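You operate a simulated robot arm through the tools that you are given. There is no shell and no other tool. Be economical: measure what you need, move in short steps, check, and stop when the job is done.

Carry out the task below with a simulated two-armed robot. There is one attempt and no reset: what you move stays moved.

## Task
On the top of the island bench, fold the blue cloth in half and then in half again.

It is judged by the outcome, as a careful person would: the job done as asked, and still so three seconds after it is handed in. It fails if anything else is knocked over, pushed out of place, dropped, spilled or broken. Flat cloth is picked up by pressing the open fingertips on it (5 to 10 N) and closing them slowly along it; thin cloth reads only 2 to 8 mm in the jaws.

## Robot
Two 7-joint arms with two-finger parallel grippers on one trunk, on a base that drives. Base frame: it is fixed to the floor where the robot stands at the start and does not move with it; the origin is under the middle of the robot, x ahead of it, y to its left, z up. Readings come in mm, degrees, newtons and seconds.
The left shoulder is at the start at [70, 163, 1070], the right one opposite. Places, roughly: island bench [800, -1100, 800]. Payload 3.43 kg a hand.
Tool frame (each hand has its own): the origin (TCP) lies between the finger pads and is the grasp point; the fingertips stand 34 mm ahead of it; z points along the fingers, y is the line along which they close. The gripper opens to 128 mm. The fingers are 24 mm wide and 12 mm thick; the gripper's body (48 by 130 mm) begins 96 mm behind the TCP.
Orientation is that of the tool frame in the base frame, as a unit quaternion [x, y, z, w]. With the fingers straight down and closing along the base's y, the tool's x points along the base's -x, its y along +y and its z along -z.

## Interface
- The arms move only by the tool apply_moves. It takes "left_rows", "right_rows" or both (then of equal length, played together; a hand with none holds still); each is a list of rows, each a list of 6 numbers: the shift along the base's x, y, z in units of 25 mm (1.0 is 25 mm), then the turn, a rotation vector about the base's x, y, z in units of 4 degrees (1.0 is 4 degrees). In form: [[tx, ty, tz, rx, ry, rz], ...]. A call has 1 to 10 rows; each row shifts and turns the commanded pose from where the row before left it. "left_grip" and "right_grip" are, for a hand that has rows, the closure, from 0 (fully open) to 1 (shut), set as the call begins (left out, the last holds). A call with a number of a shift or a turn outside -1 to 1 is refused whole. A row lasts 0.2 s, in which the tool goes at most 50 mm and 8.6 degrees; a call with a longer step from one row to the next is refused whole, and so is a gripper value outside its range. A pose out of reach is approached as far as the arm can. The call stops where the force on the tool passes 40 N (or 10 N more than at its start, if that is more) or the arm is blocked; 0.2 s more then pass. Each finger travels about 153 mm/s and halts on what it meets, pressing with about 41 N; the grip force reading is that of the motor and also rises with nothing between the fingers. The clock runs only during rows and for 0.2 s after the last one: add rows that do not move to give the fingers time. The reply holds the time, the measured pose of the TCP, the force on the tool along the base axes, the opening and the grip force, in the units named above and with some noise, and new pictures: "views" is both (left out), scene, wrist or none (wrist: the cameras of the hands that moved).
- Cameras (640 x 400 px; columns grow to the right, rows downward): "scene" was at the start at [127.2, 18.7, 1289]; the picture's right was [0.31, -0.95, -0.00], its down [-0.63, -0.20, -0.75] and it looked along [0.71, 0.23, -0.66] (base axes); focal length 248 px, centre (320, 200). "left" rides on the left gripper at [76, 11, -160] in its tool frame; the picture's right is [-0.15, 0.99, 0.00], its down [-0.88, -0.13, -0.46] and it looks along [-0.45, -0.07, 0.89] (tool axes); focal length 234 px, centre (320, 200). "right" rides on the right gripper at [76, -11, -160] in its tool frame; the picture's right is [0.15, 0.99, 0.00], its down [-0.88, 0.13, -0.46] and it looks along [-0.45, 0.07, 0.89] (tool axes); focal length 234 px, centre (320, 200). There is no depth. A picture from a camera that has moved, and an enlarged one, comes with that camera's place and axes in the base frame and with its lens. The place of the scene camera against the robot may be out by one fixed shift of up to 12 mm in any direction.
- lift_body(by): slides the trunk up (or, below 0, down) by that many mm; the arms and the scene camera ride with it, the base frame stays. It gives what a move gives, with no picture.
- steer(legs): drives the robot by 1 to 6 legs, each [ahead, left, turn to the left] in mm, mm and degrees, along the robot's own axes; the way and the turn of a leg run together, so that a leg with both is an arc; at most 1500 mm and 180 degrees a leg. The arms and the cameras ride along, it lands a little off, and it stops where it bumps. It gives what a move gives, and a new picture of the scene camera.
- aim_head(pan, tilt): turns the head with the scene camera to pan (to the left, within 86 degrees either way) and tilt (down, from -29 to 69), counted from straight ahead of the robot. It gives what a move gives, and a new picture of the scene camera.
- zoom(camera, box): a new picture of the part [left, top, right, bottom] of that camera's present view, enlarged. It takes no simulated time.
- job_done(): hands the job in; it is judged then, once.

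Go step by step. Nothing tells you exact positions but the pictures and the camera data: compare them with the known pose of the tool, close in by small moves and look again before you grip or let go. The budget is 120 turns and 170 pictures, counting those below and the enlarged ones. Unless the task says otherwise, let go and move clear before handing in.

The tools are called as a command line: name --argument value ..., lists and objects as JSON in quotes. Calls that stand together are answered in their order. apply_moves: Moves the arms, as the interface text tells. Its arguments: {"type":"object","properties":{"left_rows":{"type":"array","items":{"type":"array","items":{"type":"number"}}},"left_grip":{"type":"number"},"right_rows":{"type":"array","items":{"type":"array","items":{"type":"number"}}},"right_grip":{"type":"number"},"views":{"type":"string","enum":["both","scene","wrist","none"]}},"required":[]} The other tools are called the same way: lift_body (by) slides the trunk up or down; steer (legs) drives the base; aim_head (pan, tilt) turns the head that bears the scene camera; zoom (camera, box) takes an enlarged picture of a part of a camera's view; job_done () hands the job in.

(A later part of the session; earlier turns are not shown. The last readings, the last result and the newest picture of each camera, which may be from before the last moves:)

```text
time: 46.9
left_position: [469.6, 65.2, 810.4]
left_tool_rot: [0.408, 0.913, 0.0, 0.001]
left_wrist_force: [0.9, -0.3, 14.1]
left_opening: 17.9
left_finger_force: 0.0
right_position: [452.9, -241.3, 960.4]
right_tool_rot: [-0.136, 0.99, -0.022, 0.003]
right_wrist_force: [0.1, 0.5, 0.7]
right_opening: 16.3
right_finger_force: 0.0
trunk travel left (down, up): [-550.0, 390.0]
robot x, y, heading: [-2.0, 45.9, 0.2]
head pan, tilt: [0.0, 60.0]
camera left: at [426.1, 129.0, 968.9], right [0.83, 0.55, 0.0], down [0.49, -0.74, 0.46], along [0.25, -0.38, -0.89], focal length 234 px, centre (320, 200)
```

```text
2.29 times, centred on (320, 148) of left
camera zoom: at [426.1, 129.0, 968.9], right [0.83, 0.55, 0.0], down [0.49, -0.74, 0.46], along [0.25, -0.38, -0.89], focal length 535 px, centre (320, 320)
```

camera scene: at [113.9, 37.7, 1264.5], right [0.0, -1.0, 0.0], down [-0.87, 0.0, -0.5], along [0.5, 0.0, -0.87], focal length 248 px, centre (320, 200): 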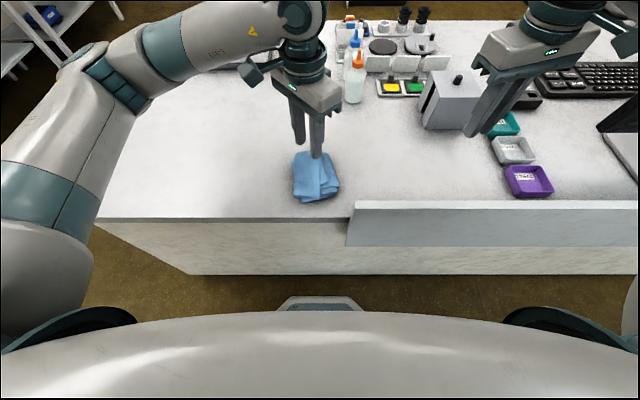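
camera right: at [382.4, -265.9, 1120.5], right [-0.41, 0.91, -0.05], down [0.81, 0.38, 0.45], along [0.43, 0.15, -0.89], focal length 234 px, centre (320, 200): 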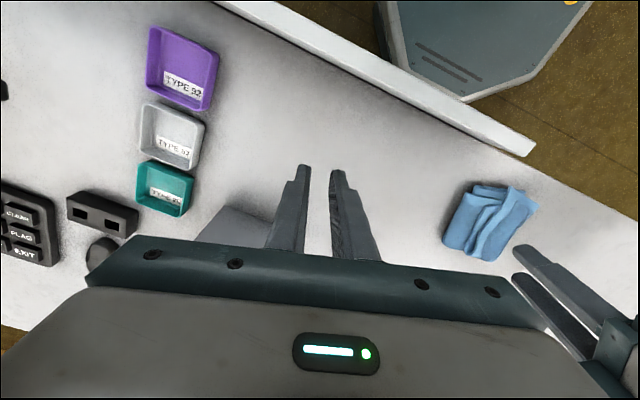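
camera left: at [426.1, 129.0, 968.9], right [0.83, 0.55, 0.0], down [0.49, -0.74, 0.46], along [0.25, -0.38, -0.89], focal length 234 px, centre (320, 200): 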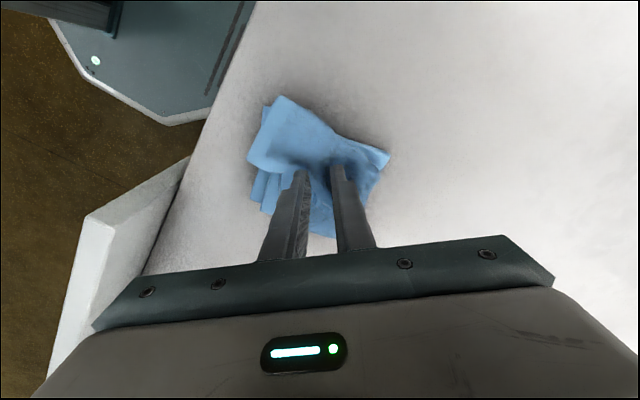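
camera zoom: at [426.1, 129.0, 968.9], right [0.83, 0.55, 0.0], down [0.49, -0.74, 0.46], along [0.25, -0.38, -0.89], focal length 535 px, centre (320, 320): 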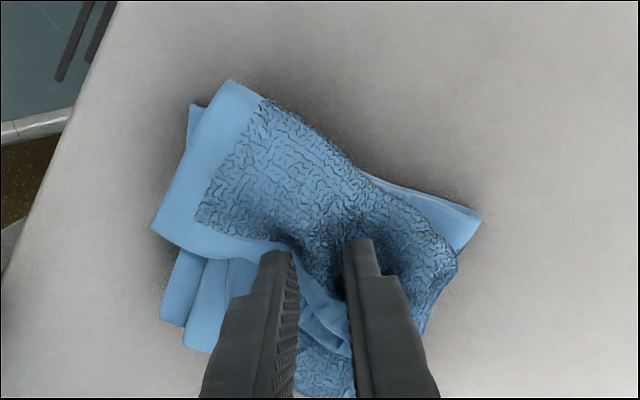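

The flap is bunching between the fingers, so I finish closing and lift slightly.

apply_moves --left_rows '[[0, 0, 0, 0, 0, 0]]' --left_grip 0.92 --views "none"

apply_moves --left_rows '[[0, 0, 0, 0, 0, 0], [0, 0, 0, 0, 0, 0]]' --left_grip 1 --views "none"

apply_moves --left_rows '[[0, -0.2, 0.5, 0, 0, 0], [0, -0.2, 0.5, 0, 0, 0], [0, -0.2, 0.5, 0, 0, 0], [0, -0.2, 0.5, 0, 0, 0]]' --views "both"

zoom --camera "scene" --box '[260, 120, 380, 220]'

```text
time: 47.3
left_position: [468.5, 64.6, 811.8]
left_tool_rot: [0.407, 0.913, 0.0, 0.0]
left_wrist_force: [-0.1, 0.0, 13.4]
left_opening: 11.0
left_finger_force: 1.0
right_position: [452.9, -241.2, 959.4]
right_tool_rot: [-0.135, 0.991, -0.023, 0.003]
right_wrist_force: [-0.9, -0.1, -0.6]
right_opening: 16.6
right_finger_force: 0.1
trunk travel left (down, up): [-550.0, 390.0]
robot x, y, heading: [3.3, 44.3, -0.1]
head pan, tilt: [0.0, 60.0]
```

```text
time: 47.9
left_position: [468.6, 64.3, 810.7]
left_tool_rot: [0.408, 0.913, 0.001, 0.0]
left_wrist_force: [-0.1, 0.5, 14.4]
left_opening: 5.0
left_finger_force: 39.3
right_position: [453.4, -242.0, 960.8]
right_tool_rot: [-0.136, 0.99, -0.023, 0.003]
right_wrist_force: [-0.7, -0.3, 0.7]
right_opening: 16.9
right_finger_force: 0.1
trunk travel left (down, up): [-550.0, 390.0]
robot x, y, heading: [-2.7, 43.6, 0.2]
head pan, tilt: [0.0, 60.0]
```

```text
time: 48.9
left_position: [469.2, 42.5, 859.3]
left_tool_rot: [0.407, 0.913, 0.0, 0.0]
left_wrist_force: [0.7, 0.0, 0.1]
left_opening: 4.6
left_finger_force: 39.2
right_position: [452.7, -241.3, 959.7]
right_tool_rot: [-0.136, 0.99, -0.023, 0.003]
right_wrist_force: [0.1, 0.3, 0.7]
right_opening: 16.5
right_finger_force: 0.1
trunk travel left (down, up): [-550.0, 390.0]
robot x, y, heading: [2.3, 46.5, 0.2]
head pan, tilt: [0.0, 60.0]
camera scene: at [113.6, 36.8, 1264.5], right [0.0, -1.0, 0.0], down [-0.87, 0.0, -0.5], along [0.5, 0.0, -0.87], focal length 248 px, centre (320, 200)
camera left: at [426.2, 108.6, 1018.2], right [0.83, 0.55, 0.0], down [0.49, -0.74, 0.46], along [0.25, -0.38, -0.89], focal length 234 px, centre (320, 200)
```

scene: 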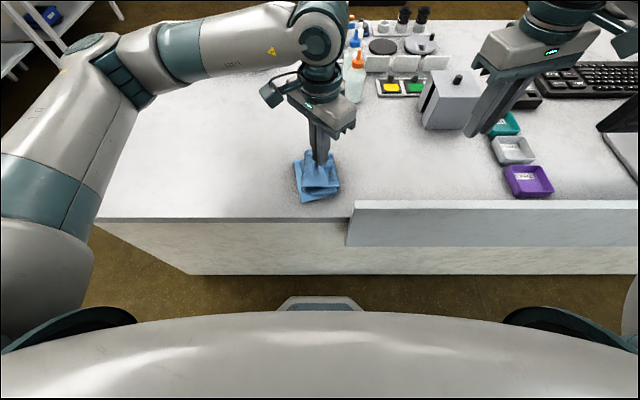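
left: 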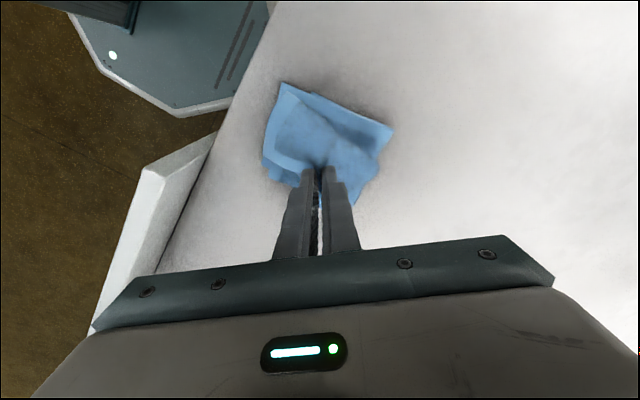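

```text
4.00 times, centred on (320, 170) of scene
camera zoom: at [113.6, 36.8, 1264.5], right [0.0, -1.0, 0.0], down [-0.87, 0.0, -0.5], along [0.5, 0.0, -0.87], focal length 994 px, centre (320, 320)
```

zoom: 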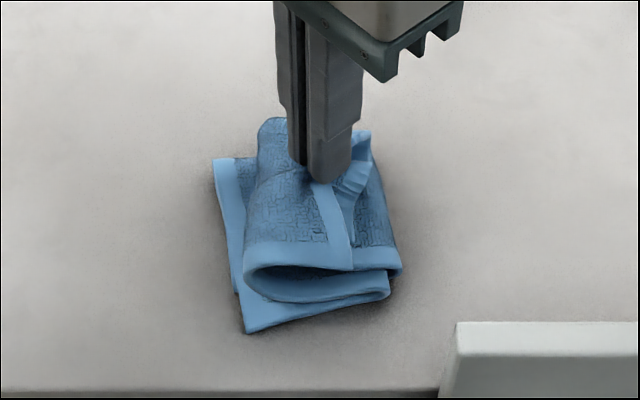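

The grip reads 4.6 mm, probably only the outer layer of the flap. I'll spread it back out to the right so the cloth lies flat again in its half fold, moving the right hand well clear.

apply_moves --left_rows '[[0.1, -0.4, 0.4, 0, 0, 0], [0.1, -0.6, 0.4, 0, 0, 0], [0.16, -0.92, 0.2, 0, 0, 0], [0.16, -0.92, 0, 0, 0, 0], [0.16, -0.92, -0.2, 0, 0, 0], [0.13, -0.8, -0.4, 0, 0, 0], [0.13, -0.8, -0.6, 0, 0, 0], [0.13, -0.8, -0.6, 0, 0, 0]]' --right_rows '[[0, -1, 0.2, 0, 0, 0], [0, -1, 0.2, 0, 0, 0], [0, -1, 0.2, 0, 0, 0], [0, -1, 0.2, 0, 0, 0], [0, -1, 0.2, 0, 0, 0], [0, -0.8, 0, 0, 0, 0], [0, -0.8, 0, 0, 0, 0], [0, 0, 0, 0, 0, 0]]' --views "both"

zoom --camera "scene" --box '[260, 110, 420, 220]'

```text
time: 50.7
left_position: [496.4, -111.1, 838.4]
left_tool_rot: [0.407, 0.913, 0.0, 0.0]
left_wrist_force: [-0.9, 0.1, -0.1]
left_opening: 4.6
left_finger_force: 39.1
right_position: [453.6, -406.7, 983.9]
right_tool_rot: [-0.136, 0.99, -0.023, 0.003]
right_wrist_force: [0.2, 0.4, -0.3]
right_opening: 16.5
right_finger_force: 0.1
trunk travel left (down, up): [-550.0, 390.0]
robot x, y, heading: [1.7, 45.7, -0.2]
head pan, tilt: [0.0, 60.0]
camera scene: at [114.3, 36.5, 1264.5], right [0.0, -1.0, 0.0], down [-0.87, 0.0, -0.5], along [0.5, 0.0, -0.87], focal length 248 px, centre (320, 200)
camera right: at [382.3, -431.6, 1144.2], right [-0.41, 0.91, -0.04], down [0.81, 0.38, 0.45], along [0.43, 0.15, -0.89], focal length 234 px, centre (320, 200)
camera left: at [453.3, -46.5, 997.0], right [0.83, 0.55, 0.0], down [0.49, -0.74, 0.46], along [0.25, -0.38, -0.89], focal length 234 px, centre (320, 200)
```

scene: 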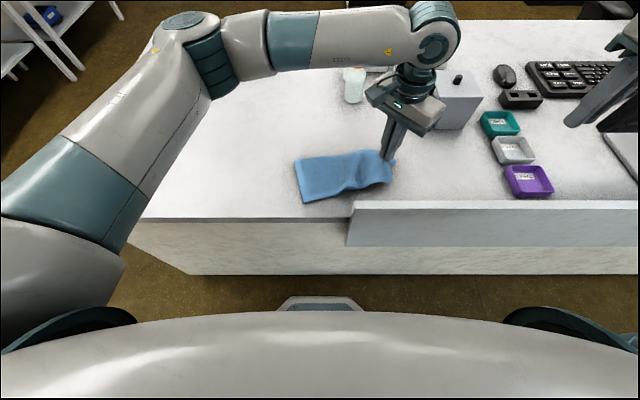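
right: 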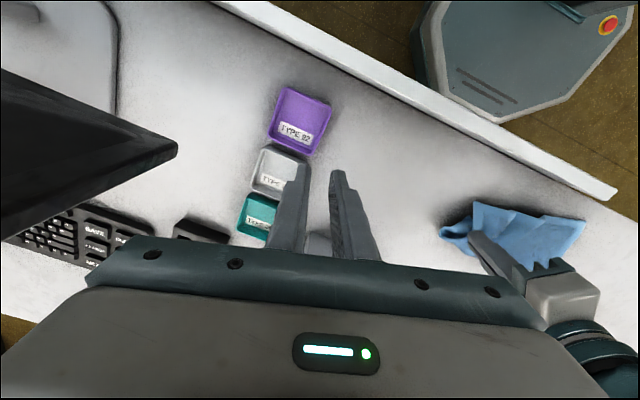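
left: 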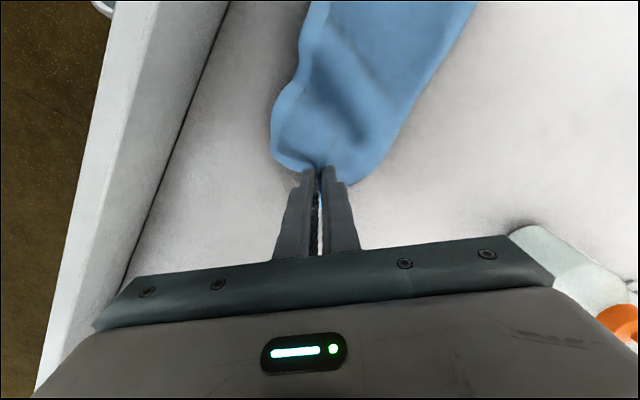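

```text
3.64 times, centred on (340, 165) of scene
camera zoom: at [114.3, 36.5, 1264.5], right [0.0, -1.0, 0.0], down [-0.87, 0.0, -0.5], along [0.5, 0.0, -0.87], focal length 904 px, centre (247, 327)
```

zoom: 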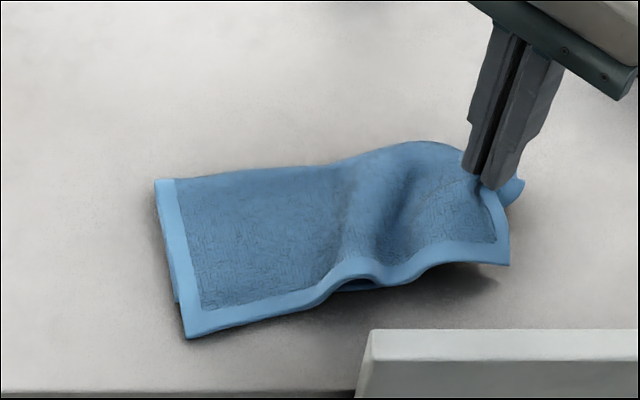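

The cloth is nearly spread out flat again. I'll pull the last bit right, lower and release.

apply_moves --left_rows '[[0.1, -0.5, -0.3, 0, 0, 0], [0.1, -0.5, -0.4, 0, 0, 0], [0.05, -0.25, -0.4, 0, 0, 0], [0, 0, -0.2, 0, 0, 0]]' --views "none"

zoom --camera "scene" --box '[260, 110, 420, 220]'

```text
time: 51.7
left_position: [502.4, -141.6, 807.2]
left_tool_rot: [0.407, 0.913, 0.0, 0.0]
left_wrist_force: [-0.2, -0.2, 1.6]
left_opening: 4.7
left_finger_force: 39.2
right_position: [454.3, -406.8, 984.9]
right_tool_rot: [-0.135, 0.991, -0.022, 0.003]
right_wrist_force: [0.4, 0.4, 0.1]
right_opening: 16.6
right_finger_force: 0.2
trunk travel left (down, up): [-550.0, 390.0]
robot x, y, heading: [-0.8, 45.8, -0.1]
head pan, tilt: [0.0, 60.0]
```

```text
3.64 times, centred on (340, 165) of scene
camera zoom: at [113.7, 37.1, 1264.5], right [0.0, -1.0, 0.0], down [-0.87, 0.0, -0.5], along [0.5, 0.0, -0.87], focal length 904 px, centre (247, 327)
```

zoom: 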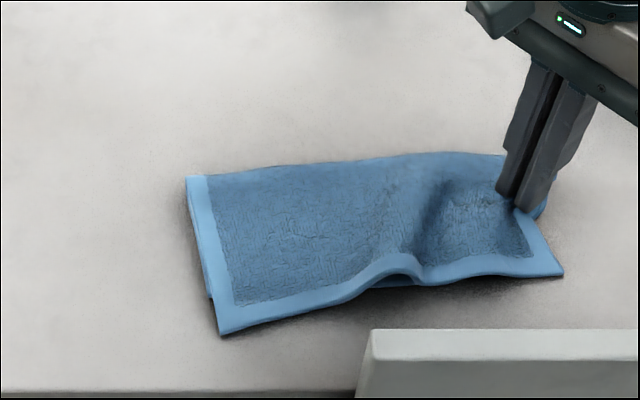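

A wrinkle remains mid-length. I release and look with the hand raised.

apply_moves --left_rows '[[0.03, -0.2, -0.1, 0, 0, 0], [0, 0, 0, 0, 0, 0], [0, 0, 0.5, 0, 0, 0], [0, 0, 0.9, 0, 0, 0], [0, 0.3, 0.9, 0, 0, 0], [0, 0.8, 0.9, 0, 0, 0], [0, 1, 0.6, 0, 0, 0], [0, 1, 0.2, 0, 0, 0]]' --left_grip 0.85 --views "wrist"

zoom --camera "scene" --box '[260, 110, 420, 220]'

```text
time: 53.5
left_position: [503.8, -67.3, 906.9]
left_tool_rot: [0.407, 0.913, 0.0, 0.0]
left_wrist_force: [0.2, 0.6, 0.7]
left_opening: 19.1
left_finger_force: 0.0
right_position: [453.4, -405.4, 983.4]
right_tool_rot: [-0.136, 0.99, -0.022, 0.003]
right_wrist_force: [0.5, -0.6, 1.0]
right_opening: 16.6
right_finger_force: 0.1
trunk travel left (down, up): [-550.0, 390.0]
robot x, y, heading: [1.7, 43.4, -0.1]
head pan, tilt: [0.0, 60.0]
camera left: at [459.9, -2.8, 1064.6], right [0.83, 0.55, 0.0], down [0.49, -0.74, 0.46], along [0.25, -0.38, -0.89], focal length 234 px, centre (320, 200)
```

left: 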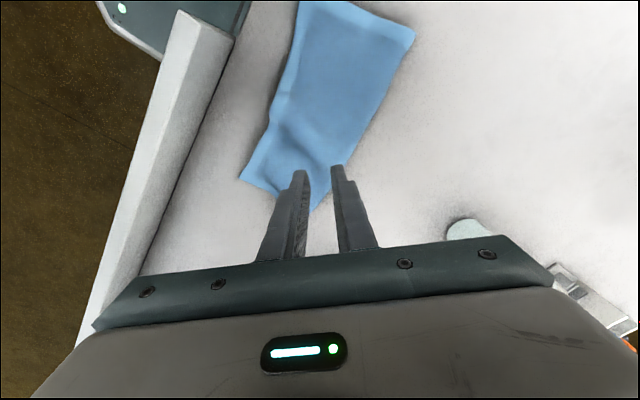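

```text
3.64 times, centred on (340, 165) of scene
camera zoom: at [113.9, 38.0, 1264.5], right [0.0, -1.0, 0.0], down [-0.87, 0.0, -0.5], along [0.5, 0.0, -0.87], focal length 904 px, centre (247, 327)
```

zoom: 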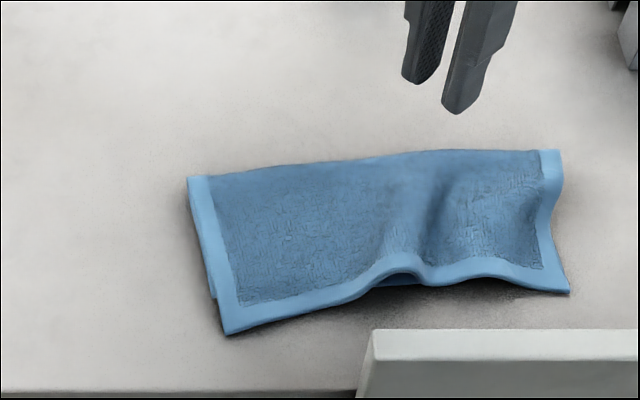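

The cloth is flat in its half fold except for a wrinkle on the near side. I'll smooth it by pressing closed fingertips near the near-right corner and dragging to the right.

apply_moves --left_rows '[[-0.46, -0.62, -0.4, 0, 0, 0], [-0.46, -0.62, -0.4, 0, 0, 0], [-0.46, -0.62, -0.4, 0, 0, 0], [-0.46, -0.62, -0.4, 0, 0, 0], [-0.46, -0.62, -0.4, 0, 0, 0], [0, 0, -0.8, 0, 0, 0], [0, 0, -0.8, 0, 0, 0], [0, 0, -0.4, 0, 0, 0], [0, 0, -0.2, 0, 0, 0]]' --left_grip 1 --views "wrist"

```text
time: 55.5
left_position: [445.9, -144.8, 800.6]
left_tool_rot: [0.408, 0.913, 0.0, -0.001]
left_wrist_force: [0.1, -0.6, 0.6]
left_opening: 0.2
left_finger_force: 33.1
right_position: [453.7, -406.8, 984.1]
right_tool_rot: [-0.136, 0.99, -0.022, 0.003]
right_wrist_force: [0.2, 0.0, -0.8]
right_opening: 16.7
right_finger_force: 0.1
trunk travel left (down, up): [-550.0, 390.0]
robot x, y, heading: [-1.9, 41.1, 0.1]
head pan, tilt: [0.0, 60.0]
camera left: at [403.2, -81.2, 958.1], right [0.83, 0.55, 0.0], down [0.49, -0.74, 0.46], along [0.25, -0.38, -0.89], focal length 234 px, centre (320, 200)
```

left: 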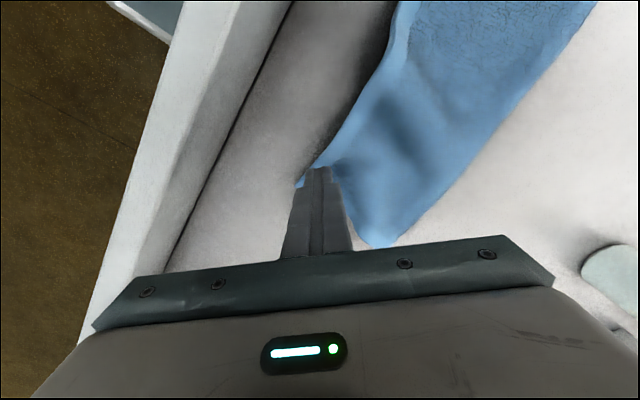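

The tip is right at the corner; I shift it inward ~15 mm, press, then drag right.

apply_moves --left_rows '[[0, 0, 0.5, 0, 0, 0], [0.5, 0.7, 0, 0, 0, 0], [0, 0, -0.5, 0, 0, 0], [0, 0, -0.12, 0, 0, 0], [0, 0, 0, 0, 0, 0]]' --views "wrist"

```text
time: 56.7
left_position: [458.6, -128.5, 798.9]
left_tool_rot: [0.407, 0.914, 0.0, 0.002]
left_wrist_force: [3.2, 2.0, 22.3]
left_opening: 0.0
left_finger_force: 32.9
right_position: [452.6, -405.6, 985.8]
right_tool_rot: [-0.137, 0.99, -0.023, 0.005]
right_wrist_force: [0.2, 0.7, -0.3]
right_opening: 16.5
right_finger_force: 0.0
trunk travel left (down, up): [-550.0, 390.0]
robot x, y, heading: [1.9, 42.3, -0.1]
head pan, tilt: [0.0, 60.0]
camera left: at [414.5, -63.2, 956.9], right [0.83, 0.55, 0.0], down [0.49, -0.74, 0.46], along [0.25, -0.38, -0.89], focal length 234 px, centre (320, 200)
```

left: 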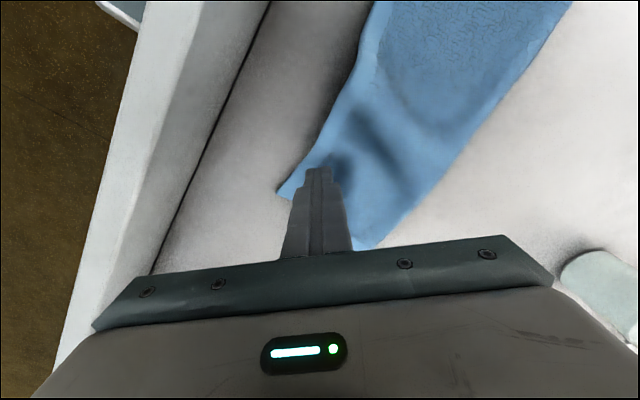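

Good contact at 22 N. I drag right by about 35 mm.

apply_moves --left_rows '[[0.04, -0.3, 0, 0, 0, 0], [0.04, -0.3, 0, 0, 0, 0], [0.04, -0.3, 0, 0, 0, 0], [0.04, -0.3, 0, 0, 0, 0], [0.04, -0.2, 0, 0, 0, 0]]' --views "scene"

zoom --camera "scene" --box '[260, 110, 420, 220]'

```text
time: 57.9
left_position: [462.2, -162.7, 797.9]
left_tool_rot: [0.407, 0.914, -0.001, 0.001]
left_wrist_force: [-1.2, 7.2, 25.4]
left_opening: 0.1
left_finger_force: 33.3
right_position: [451.6, -404.9, 985.4]
right_tool_rot: [-0.135, 0.99, -0.024, 0.004]
right_wrist_force: [-0.6, 0.2, 0.3]
right_opening: 17.0
right_finger_force: 0.1
trunk travel left (down, up): [-550.0, 390.0]
robot x, y, heading: [-0.5, 49.2, -0.1]
head pan, tilt: [0.0, 60.0]
camera scene: at [111.6, 38.4, 1264.8], right [0.0, -1.0, 0.0], down [-0.87, 0.0, -0.5], along [0.5, 0.0, -0.87], focal length 248 px, centre (320, 200)
```

scene: 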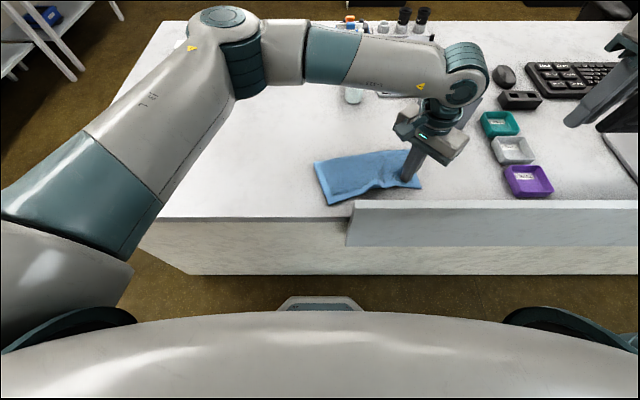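

```text
3.64 times, centred on (340, 165) of scene
camera zoom: at [111.6, 38.4, 1264.8], right [0.0, -1.0, 0.0], down [-0.87, 0.0, -0.5], along [0.5, 0.0, -0.87], focal length 904 px, centre (247, 327)
```

zoom: 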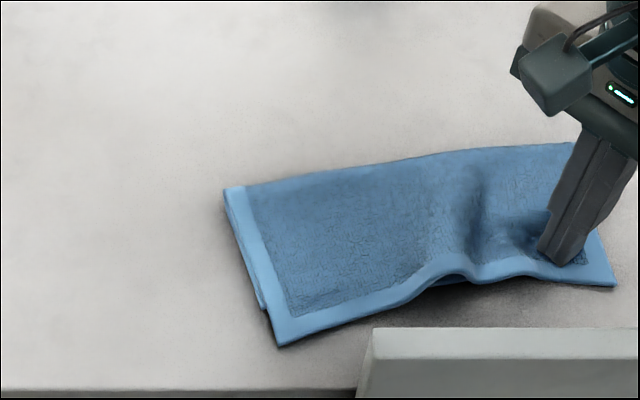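

The whole cloth slid, so it needs one hand pinning and one pulling. I'll place the left hand on the left half and bring the right hand to the right end.

apply_moves --left_rows '[[0, 0, 0.8, 0, 0, 0], [0, 0, 0.8, 0, 0, 0], [-0.05, 0.93, 0, 0, 0, 0], [-0.05, 0.93, 0, 0, 0, 0], [-0.05, 0.93, 0, 0, 0, 0], [-0.05, 0.93, 0, 0, 0, 0], [-0.05, 0.93, 0, 0, 0, 0], [-0.05, 0.93, -0.5, 0, 0, 0], [-0.05, 0.93, -0.5, 0, 0, 0]]' --right_rows '[[0, 0, 0, 0, 0, 0], [0, 0, 0, 0, 0, 0], [0, 0.9, -0.5, 0, 0, 0], [0, 0.9, -0.6, 0, 0, 0], [0, 0.9, -0.6, 0, 0, 0], [0, 0.9, -0.6, 0, 0, 0], [0, 0.9, -0.6, 0, 0, 0], [0, 0.9, -0.6, 0, 0, 0], [0, 0.9, -0.6, 0, 0, 0]]' --right_grip 1 --views "none"

apply_moves --left_rows '[[0, 0, -0.3, 0, 0, 0], [0, 0, -0.2, 0, 0, 0], [0, 0, -0.1, 0, 0, 0], [0, 0, 0, 0, 0, 0], [0, 0, 0, 0, 0, 0]]' --right_rows '[[0, 0.85, -0.6, 0, 0, 0], [0, 0.85, -0.6, 0, 0, 0], [0, 0.85, -0.6, 0, 0, 0], [0, 0.6, -0.6, 0, 0, 0], [0, 0, -0.3, 0, 0, 0]]' --views "both"

```text
time: 59.9
left_position: [455.5, 0.2, 812.2]
left_tool_rot: [0.407, 0.914, -0.001, -0.001]
left_wrist_force: [0.0, -0.4, 0.1]
left_opening: 0.0
left_finger_force: 33.2
right_position: [454.2, -246.6, 880.3]
right_tool_rot: [-0.136, 0.99, -0.023, 0.002]
right_wrist_force: [-0.1, -0.8, -0.6]
right_opening: 0.0
right_finger_force: 33.1
trunk travel left (down, up): [-550.0, 390.0]
robot x, y, heading: [3.4, 49.4, -0.1]
head pan, tilt: [0.0, 60.0]
```

```text
time: 61.1
left_position: [453.5, -1.0, 798.9]
left_tool_rot: [0.407, 0.914, 0.001, 0.002]
left_wrist_force: [3.0, 2.8, 27.3]
left_opening: 0.0
left_finger_force: 32.9
right_position: [452.9, -167.8, 815.4]
right_tool_rot: [-0.135, 0.991, -0.023, 0.004]
right_wrist_force: [-0.3, -0.1, 0.1]
right_opening: 0.0
right_finger_force: 32.8
trunk travel left (down, up): [-550.0, 390.0]
robot x, y, heading: [-2.7, 47.2, -0.1]
head pan, tilt: [0.0, 60.0]
camera scene: at [112.2, 37.6, 1264.9], right [0.0, -1.0, 0.0], down [-0.87, 0.0, -0.5], along [0.5, 0.0, -0.87], focal length 248 px, centre (320, 200)
camera right: at [381.3, -193.3, 975.6], right [-0.41, 0.91, -0.05], down [0.81, 0.38, 0.45], along [0.43, 0.15, -0.89], focal length 234 px, centre (320, 200)
camera left: at [411.1, 64.2, 956.6], right [0.83, 0.55, 0.0], down [0.49, -0.74, 0.46], along [0.26, -0.38, -0.89], focal length 234 px, centre (320, 200)
```

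scene: 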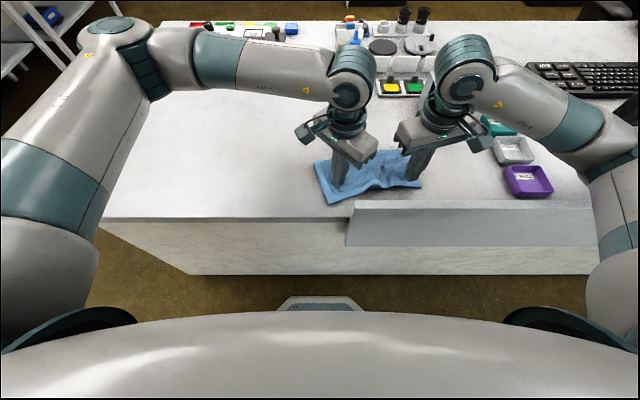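
right: 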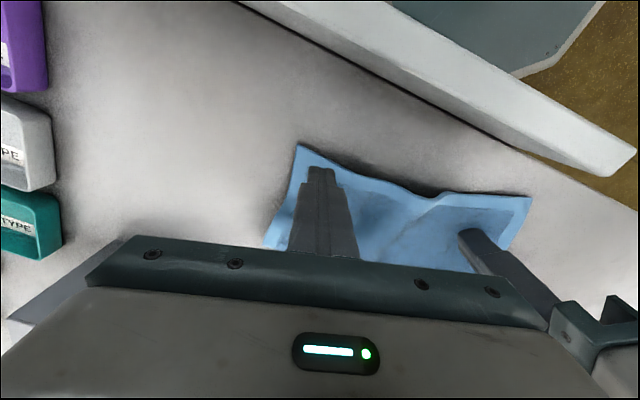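
left: 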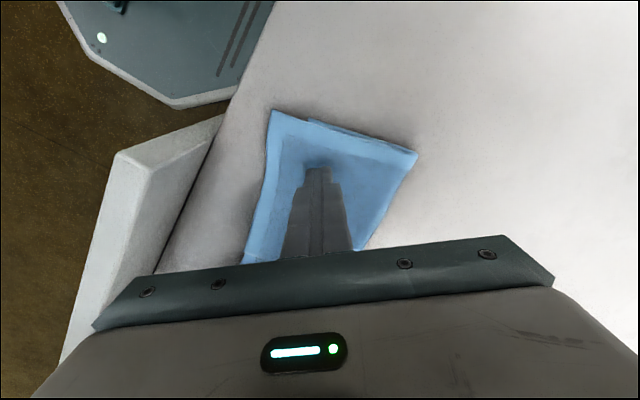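

The left hand pins at 27 N. The right hand now presses and pulls right.

apply_moves --right_rows '[[0, 0, -0.4, 0, 0, 0], [0, 0, -0.2, 0, 0, 0], [0, 0, -0.08, 0, 0, 0], [0, 0, 0, 0, 0, 0]]' --views "none"

```text
time: 62.1
left_position: [455.7, -0.3, 798.3]
left_tool_rot: [0.407, 0.914, 0.0, 0.002]
left_wrist_force: [8.6, 1.9, 36.9]
left_opening: 0.1
left_finger_force: 32.8
right_position: [452.6, -169.1, 798.6]
right_tool_rot: [-0.136, 0.99, -0.024, 0.004]
right_wrist_force: [-0.1, 1.2, 3.2]
right_opening: 0.1
right_finger_force: 33.7
trunk travel left (down, up): [-550.0, 390.0]
robot x, y, heading: [-1.8, 48.0, -0.0]
head pan, tilt: [0.0, 60.0]
```

apply_moves --left_rows '[[0, 0, 0.05, 0, 0, 0], [0, 0, 0, 0, 0, 0], [0, 0, 0, 0, 0, 0], [0, 0, 0, 0, 0, 0], [0, 0, 0, 0, 0, 0], [0, 0, 0, 0, 0, 0]]' --right_rows '[[0, 0, -0.07, 0, 0, 0], [0.03, -0.25, 0, 0, 0, 0], [0.03, -0.25, 0, 0, 0, 0], [0.03, -0.25, 0, 0, 0, 0], [0.03, -0.25, 0, 0, 0, 0], [0.03, -0.25, 0, 0, 0, 0]]' --views "none"

zoom --camera "scene" --box '[280, 110, 440, 220]'

```text
time: 63.5
left_position: [452.4, 1.0, 799.8]
left_tool_rot: [0.407, 0.913, 0.0, 0.001]
left_wrist_force: [1.2, -4.8, 19.1]
left_opening: 0.0
left_finger_force: 32.9
right_position: [456.2, -199.5, 796.0]
right_tool_rot: [-0.137, 0.99, -0.023, 0.004]
right_wrist_force: [-1.7, 7.1, 14.7]
right_opening: 0.2
right_finger_force: 33.0
trunk travel left (down, up): [-550.0, 390.0]
robot x, y, heading: [-2.3, 44.3, 0.1]
head pan, tilt: [0.0, 60.0]
```

```text
3.64 times, centred on (360, 165) of scene
camera zoom: at [111.4, 38.0, 1264.7], right [0.0, -1.0, 0.0], down [-0.87, 0.0, -0.5], along [0.5, 0.0, -0.87], focal length 904 px, centre (174, 327)
```

zoom: 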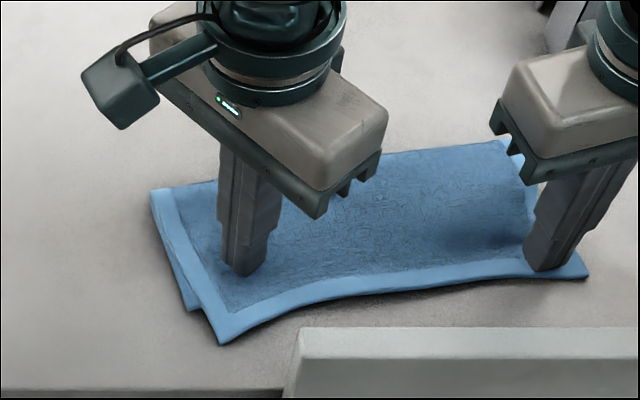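

The cloth is smooth again. I'll lift both hands, then turn the base right ~28° so the left hand can grip parallel to the right-hand edge and tip over comfortably.

apply_moves --left_rows '[[0, 0, 0.6, 0, 0, 0], [0, 0, 0.9, 0, 0, 0], [0, 0.2, 0.9, 0, 0, 0], [0, 0.2, 0.9, 0, 0, 0], [0, 0.2, 0.9, 0, 0, 0], [0, 0, 0.9, 0, 0, 0]]' --right_rows '[[0, 0, 0.6, 0, 0, 0], [0, 0, 0.9, 0, 0, 0], [0, -0.8, 0.9, 0, 0, 0], [0, -0.9, 0.9, 0, 0, 0], [0, -0.9, 0.9, 0, 0, 0], [0, 0, 0.9, 0, 0, 0]]' --views "none"

steer --legs '[[0, 0, -28]]'

aim_head --pan 20 --tilt 60

```text
time: 64.9
left_position: [454.7, 15.3, 926.7]
left_tool_rot: [0.406, 0.914, 0.0, 0.0]
left_wrist_force: [-0.1, -1.0, -1.0]
left_opening: 0.0
left_finger_force: 33.3
right_position: [459.1, -265.8, 924.4]
right_tool_rot: [-0.137, 0.99, -0.024, 0.003]
right_wrist_force: [0.2, 0.3, 0.7]
right_opening: 0.3
right_finger_force: 33.7
trunk travel left (down, up): [-550.0, 390.0]
robot x, y, heading: [-0.7, 46.7, -0.0]
head pan, tilt: [0.0, 60.0]
```

```text
time: 66.7
left_position: [387.2, -196.1, 925.9]
left_tool_rot: [0.617, 0.787, 0.0, 0.0]
left_wrist_force: [-0.4, 0.8, 0.5]
left_opening: 0.1
left_finger_force: 33.1
right_position: [257.2, -446.0, 923.8]
right_tool_rot: [0.109, 0.994, -0.023, -0.003]
right_wrist_force: [-0.2, -0.9, -0.2]
right_opening: 0.3
right_finger_force: 33.2
trunk travel left (down, up): [-550.0, 390.0]
robot x, y, heading: [0.4, 43.4, -28.2]
head pan, tilt: [0.0, 60.0]
camera scene: at [99.6, -18.4, 1264.5], right [-0.47, -0.88, 0.0], down [-0.76, 0.41, -0.5], along [0.44, -0.24, -0.87], focal length 248 px, centre (320, 200)
```

scene: 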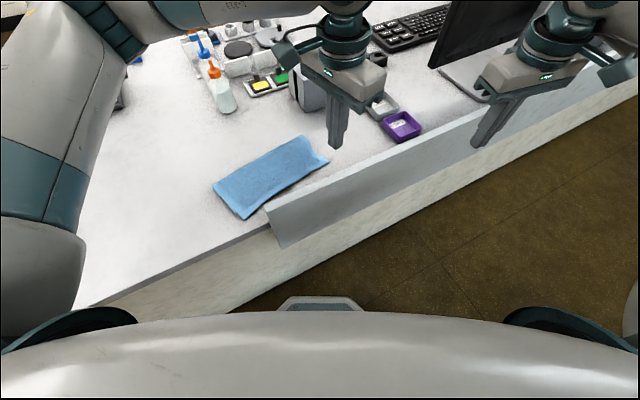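

```text
time: 67.5
left_position: [386.5, -195.7, 926.4]
left_tool_rot: [0.617, 0.787, -0.001, 0.0]
left_wrist_force: [0.5, -0.1, 0.4]
left_opening: 0.1
left_finger_force: 33.4
right_position: [257.9, -445.6, 923.6]
right_tool_rot: [0.108, 0.994, -0.022, -0.002]
right_wrist_force: [0.8, 0.2, 0.1]
right_opening: 0.0
right_finger_force: 32.6
trunk travel left (down, up): [-550.0, 390.0]
robot x, y, heading: [0.9, 45.5, -28.2]
head pan, tilt: [20.0, 60.0]
camera scene: at [107.2, 3.8, 1264.5], right [-0.14, -0.99, 0.0], down [-0.86, 0.12, -0.5], along [0.49, -0.07, -0.87], focal length 248 px, centre (320, 200)
```

scene: 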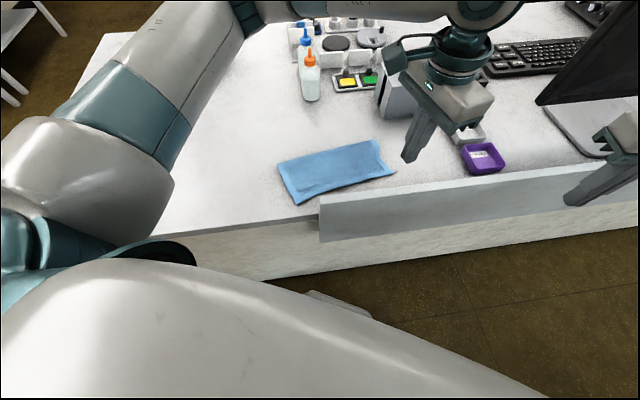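

zoom --camera "scene" --box '[260, 110, 420, 220]'

```text
3.64 times, centred on (340, 165) of scene
camera zoom: at [107.2, 3.8, 1264.5], right [-0.14, -0.99, 0.0], down [-0.86, 0.12, -0.5], along [0.49, -0.07, -0.87], focal length 904 px, centre (247, 327)
```

zoom: 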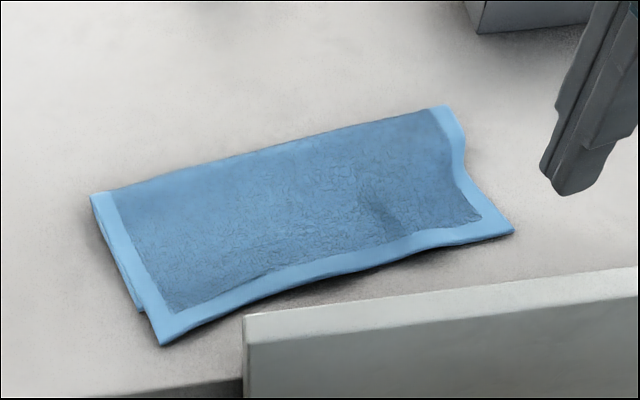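

Right edge midpoint is near (498,-206), slightly concave. I bring the left hand over it, now closing parallel to that edge.

apply_moves --left_rows '[[0.717, 0.03, -0.2, 0, 0, 0], [0.717, 0.03, -0.4, 0, 0, 0], [0.717, 0.03, -0.7, 0, 0, 0], [0.717, 0.03, -0.8, 0, 0, 0], [0.717, 0.03, -0.9, 0, 0, 0], [0.717, 0.03, -0.9, 0, 0, 0]]' --left_grip 0.69 --views "wrist"

zoom --camera "left" --box '[180, 60, 460, 235]'

```text
time: 68.9
left_position: [494.4, -190.7, 829.2]
left_tool_rot: [0.617, 0.787, 0.0, 0.0]
left_wrist_force: [-0.4, -0.8, -0.3]
left_opening: 39.8
left_finger_force: 0.1
right_position: [257.9, -445.4, 922.7]
right_tool_rot: [0.109, 0.994, -0.022, -0.003]
right_wrist_force: [-0.1, 0.7, -0.5]
right_opening: 0.0
right_finger_force: 33.1
trunk travel left (down, up): [-550.0, 390.0]
robot x, y, heading: [-1.5, 47.7, -28.4]
head pan, tilt: [20.0, 60.0]
camera left: at [486.9, -114.1, 986.2], right [1.0, 0.09, 0.0], down [0.08, -0.89, 0.46], along [0.04, -0.45, -0.89], focal length 234 px, centre (320, 200)
```

left: 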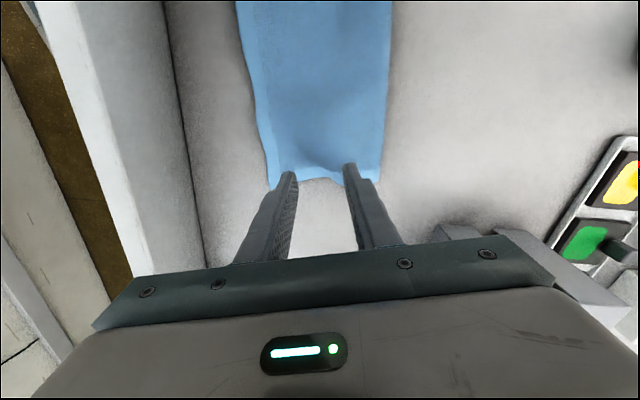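

```text
2.29 times, centred on (320, 148) of left
camera zoom: at [486.9, -114.1, 986.2], right [1.0, 0.09, 0.0], down [0.08, -0.89, 0.46], along [0.04, -0.45, -0.89], focal length 535 px, centre (320, 320)
```

zoom: 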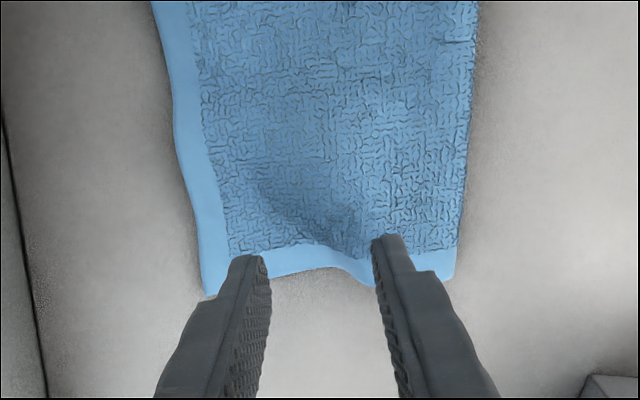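

The wrist view says the inset is only ~9 mm, so I move ~8 mm further inside and descend.

apply_moves --left_rows '[[-0.08, 0.34, 0, 0, 0, 0], [0, 0, -0.5, 0, 0, 0], [0, 0, -0.4, 0, 0, 0], [0, 0, -0.2, 0, 0, 0]]' --views "none"

zoom --camera "left" --box '[180, 60, 460, 235]'

```text
time: 69.9
left_position: [491.9, -183.4, 802.2]
left_tool_rot: [0.617, 0.787, -0.001, 0.0]
left_wrist_force: [-0.6, 0.1, 6.4]
left_opening: 39.6
left_finger_force: 0.1
right_position: [257.3, -445.4, 923.4]
right_tool_rot: [0.109, 0.994, -0.023, -0.003]
right_wrist_force: [0.2, -0.1, 1.6]
right_opening: 0.0
right_finger_force: 32.6
trunk travel left (down, up): [-550.0, 390.0]
robot x, y, heading: [-0.9, 43.9, -28.1]
head pan, tilt: [20.0, 60.0]
```

```text
2.29 times, centred on (320, 148) of left
camera zoom: at [483.6, -106.3, 960.0], right [1.0, 0.09, 0.0], down [0.08, -0.89, 0.46], along [0.04, -0.45, -0.89], focal length 535 px, centre (320, 320)
```

zoom: 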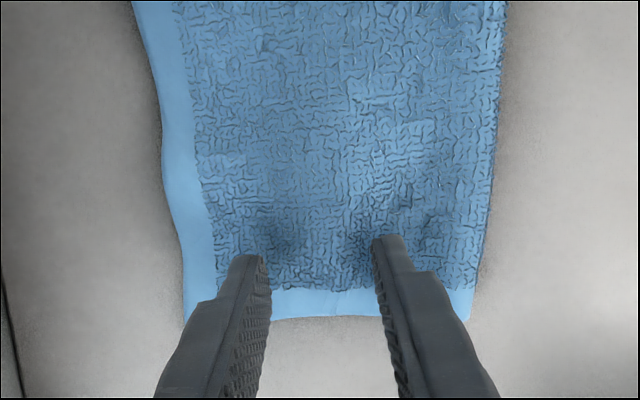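

The fingers are now flush just inside the edge at mid-width. I press to ~20 N and close in steps.

apply_moves --left_rows '[[0, 0, -0.1, 0, 0, 0], [0, 0, 0, 0, 0, 0]]' --views "none"

apply_moves --left_rows '[[0, 0, 0, 0, 0, 0]]' --left_grip 0.77 --views "none"

```text
time: 70.5
left_position: [491.5, -184.2, 800.7]
left_tool_rot: [0.617, 0.787, 0.0, 0.002]
left_wrist_force: [0.0, -0.5, 18.9]
left_opening: 39.5
left_finger_force: 0.1
right_position: [256.8, -444.8, 924.3]
right_tool_rot: [0.109, 0.994, -0.023, -0.002]
right_wrist_force: [0.5, -0.4, 0.0]
right_opening: 0.0
right_finger_force: 33.0
trunk travel left (down, up): [-550.0, 390.0]
robot x, y, heading: [-1.3, 41.8, -28.0]
head pan, tilt: [20.0, 60.0]
```

```text
time: 70.9
left_position: [492.3, -183.2, 800.3]
left_tool_rot: [0.617, 0.787, 0.0, 0.001]
left_wrist_force: [1.5, -0.1, 21.7]
left_opening: 30.2
left_finger_force: 0.4
right_position: [257.3, -443.7, 924.3]
right_tool_rot: [0.109, 0.994, -0.023, -0.002]
right_wrist_force: [0.3, 0.1, 0.1]
right_opening: 0.1
right_finger_force: 32.8
trunk travel left (down, up): [-550.0, 390.0]
robot x, y, heading: [-2.2, 44.6, -28.3]
head pan, tilt: [20.0, 60.0]
```

apply_moves --left_rows '[[0, 0, 0, 0, 0, 0]]' --left_grip 0.83 --views "none"

apply_moves --left_rows '[[0, 0, 0, 0, 0, 0]]' --left_grip 0.89 --views "wrist"

apply_moves --left_rows '[[0, 0, 0, 0, 0, 0], [0, 0, 0, 0, 0, 0]]' --left_grip 1 --views "none"

```text
time: 71.3
left_position: [491.3, -183.3, 800.1]
left_tool_rot: [0.617, 0.787, 0.0, 0.002]
left_wrist_force: [1.4, 0.5, 25.3]
left_opening: 22.6
left_finger_force: 1.1
right_position: [256.0, -444.8, 922.5]
right_tool_rot: [0.11, 0.994, -0.022, -0.001]
right_wrist_force: [0.0, 0.9, -0.4]
right_opening: 0.0
right_finger_force: 33.1
trunk travel left (down, up): [-550.0, 390.0]
robot x, y, heading: [-2.4, 44.9, -28.1]
head pan, tilt: [20.0, 60.0]
```

```text
time: 71.7
left_position: [490.8, -182.2, 800.0]
left_tool_rot: [0.617, 0.787, 0.0, 0.002]
left_wrist_force: [6.2, 1.2, 26.3]
left_opening: 11.0
left_finger_force: 5.8
right_position: [256.5, -444.1, 924.7]
right_tool_rot: [0.109, 0.994, -0.022, -0.001]
right_wrist_force: [0.5, 0.3, -0.8]
right_opening: 0.0
right_finger_force: 33.0
trunk travel left (down, up): [-550.0, 390.0]
robot x, y, heading: [0.9, 38.7, -28.1]
head pan, tilt: [20.0, 60.0]
camera left: at [483.2, -105.7, 958.2], right [1.0, 0.09, 0.0], down [0.08, -0.89, 0.46], along [0.05, -0.45, -0.89], focal length 234 px, centre (320, 200)
```

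left: 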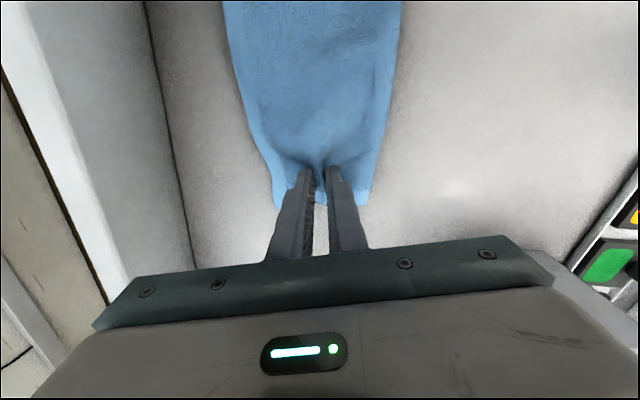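

```text
time: 72.3
left_position: [493.2, -183.1, 800.1]
left_tool_rot: [0.617, 0.787, 0.001, 0.001]
left_wrist_force: [6.4, 0.4, 28.1]
left_opening: 4.8
left_finger_force: 39.2
right_position: [255.5, -444.0, 924.7]
right_tool_rot: [0.109, 0.994, -0.024, -0.002]
right_wrist_force: [0.0, 0.2, 0.0]
right_opening: 0.0
right_finger_force: 33.4
trunk travel left (down, up): [-550.0, 390.0]
robot x, y, heading: [-1.0, 44.4, -28.2]
head pan, tilt: [20.0, 60.0]
```

The grip reads 4.8 mm. I lift a little to see whether both layers came.

apply_moves --left_rows '[[0, 0, 0.4, 0, 0, 0], [0, 0, 0.5, 0, 0, 0], [0, 0, 0.5, 0, 0, 0], [0, 0, 0.4, 0, 0, 0]]' --views "none"

zoom --camera "scene" --box '[280, 110, 440, 220]'

zoom --camera "left" --box '[180, 60, 460, 235]'

```text
time: 73.3
left_position: [492.2, -182.8, 842.3]
left_tool_rot: [0.616, 0.787, 0.0, 0.0]
left_wrist_force: [0.6, -0.6, -0.7]
left_opening: 4.6
left_finger_force: 39.0
right_position: [257.9, -444.2, 922.3]
right_tool_rot: [0.109, 0.994, -0.023, -0.002]
right_wrist_force: [-0.3, -0.1, -0.3]
right_opening: 0.0
right_finger_force: 32.7
trunk travel left (down, up): [-550.0, 390.0]
robot x, y, heading: [1.4, 40.7, -28.4]
head pan, tilt: [20.0, 60.0]
```

```text
3.64 times, centred on (360, 165) of scene
camera zoom: at [107.0, 4.0, 1264.5], right [-0.14, -0.99, 0.0], down [-0.86, 0.12, -0.5], along [0.49, -0.07, -0.87], focal length 904 px, centre (174, 327)
```

zoom: 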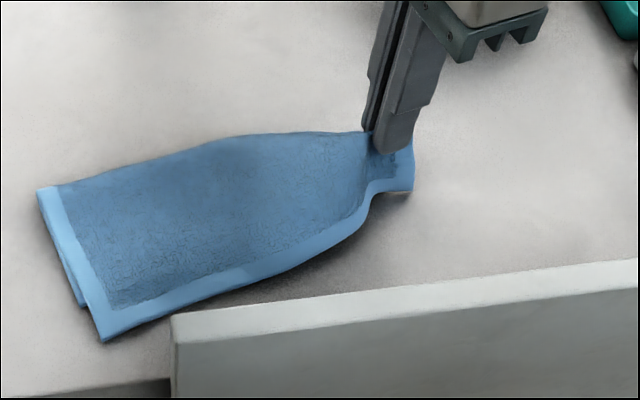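

```text
2.29 times, centred on (320, 148) of left
camera zoom: at [484.5, -106.1, 1001.1], right [1.0, 0.09, 0.0], down [0.08, -0.89, 0.46], along [0.04, -0.45, -0.89], focal length 535 px, centre (320, 320)
```

zoom: 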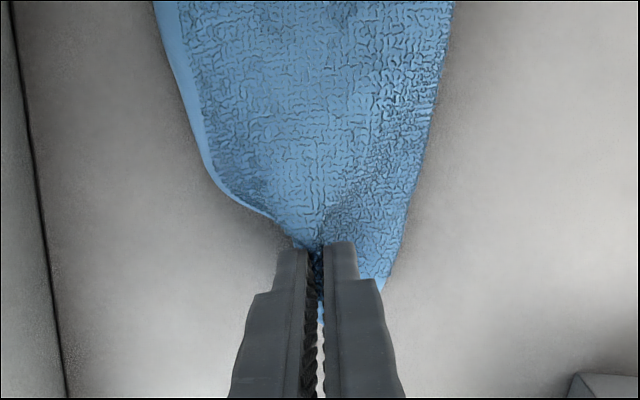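

No cloth is left behind on the bench, so both layers are held close to the edge. I arc over with progressive tilt.

apply_moves --left_rows '[[-0.09, 0.1, 0.5, -0.973, -0.23, 0], [-0.09, 0.25, 0.5, -0.973, -0.23, 0], [-0.09, 0.4, 0.45, -0.973, -0.23, 0], [-0.09, 0.5, 0.4, -0.973, -0.23, 0], [-0.09, 0.55, 0.3, -0.973, -0.23, 0], [-0.09, 0.55, 0.2, -0.973, -0.23, 0], [-0.09, 0.57, 0.15, -0.973, -0.23, 0], [-0.09, 0.57, 0.1, -0.973, -0.23, 0], [-0.09, 0.57, 0, -0.973, -0.23, 0], [-0.09, 0.58, 0, -0.973, -0.23, 0]]' --views "scene"

zoom --camera "scene" --box '[260, 90, 420, 210]'

```text
time: 75.5
left_position: [481.3, -73.1, 908.6]
left_tool_rot: [0.582, 0.739, -0.215, 0.265]
left_wrist_force: [0.4, 0.9, 0.0]
left_opening: 4.2
left_finger_force: 38.8
left hand out of reach, approached as far as the arm can: row 10
right_position: [258.4, -445.7, 923.8]
right_tool_rot: [0.109, 0.994, -0.024, -0.003]
right_wrist_force: [-0.5, 0.7, 0.3]
right_opening: 0.0
right_finger_force: 33.2
trunk travel left (down, up): [-550.0, 390.0]
robot x, y, heading: [-1.4, 44.2, -28.0]
head pan, tilt: [20.0, 60.0]
camera scene: at [107.3, 4.8, 1264.5], right [-0.14, -0.99, 0.0], down [-0.86, 0.12, -0.5], along [0.49, -0.07, -0.87], focal length 248 px, centre (320, 200)
```

scene: 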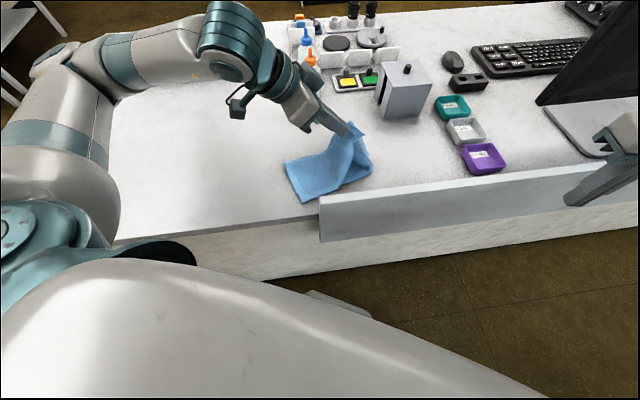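

```text
3.33 times, centred on (340, 150) of scene
camera zoom: at [107.3, 4.8, 1264.5], right [-0.14, -0.99, 0.0], down [-0.86, 0.12, -0.5], along [0.49, -0.07, -0.87], focal length 828 px, centre (253, 367)
```

zoom: 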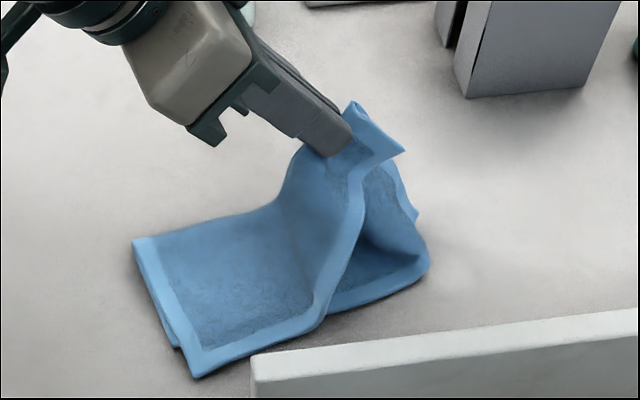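

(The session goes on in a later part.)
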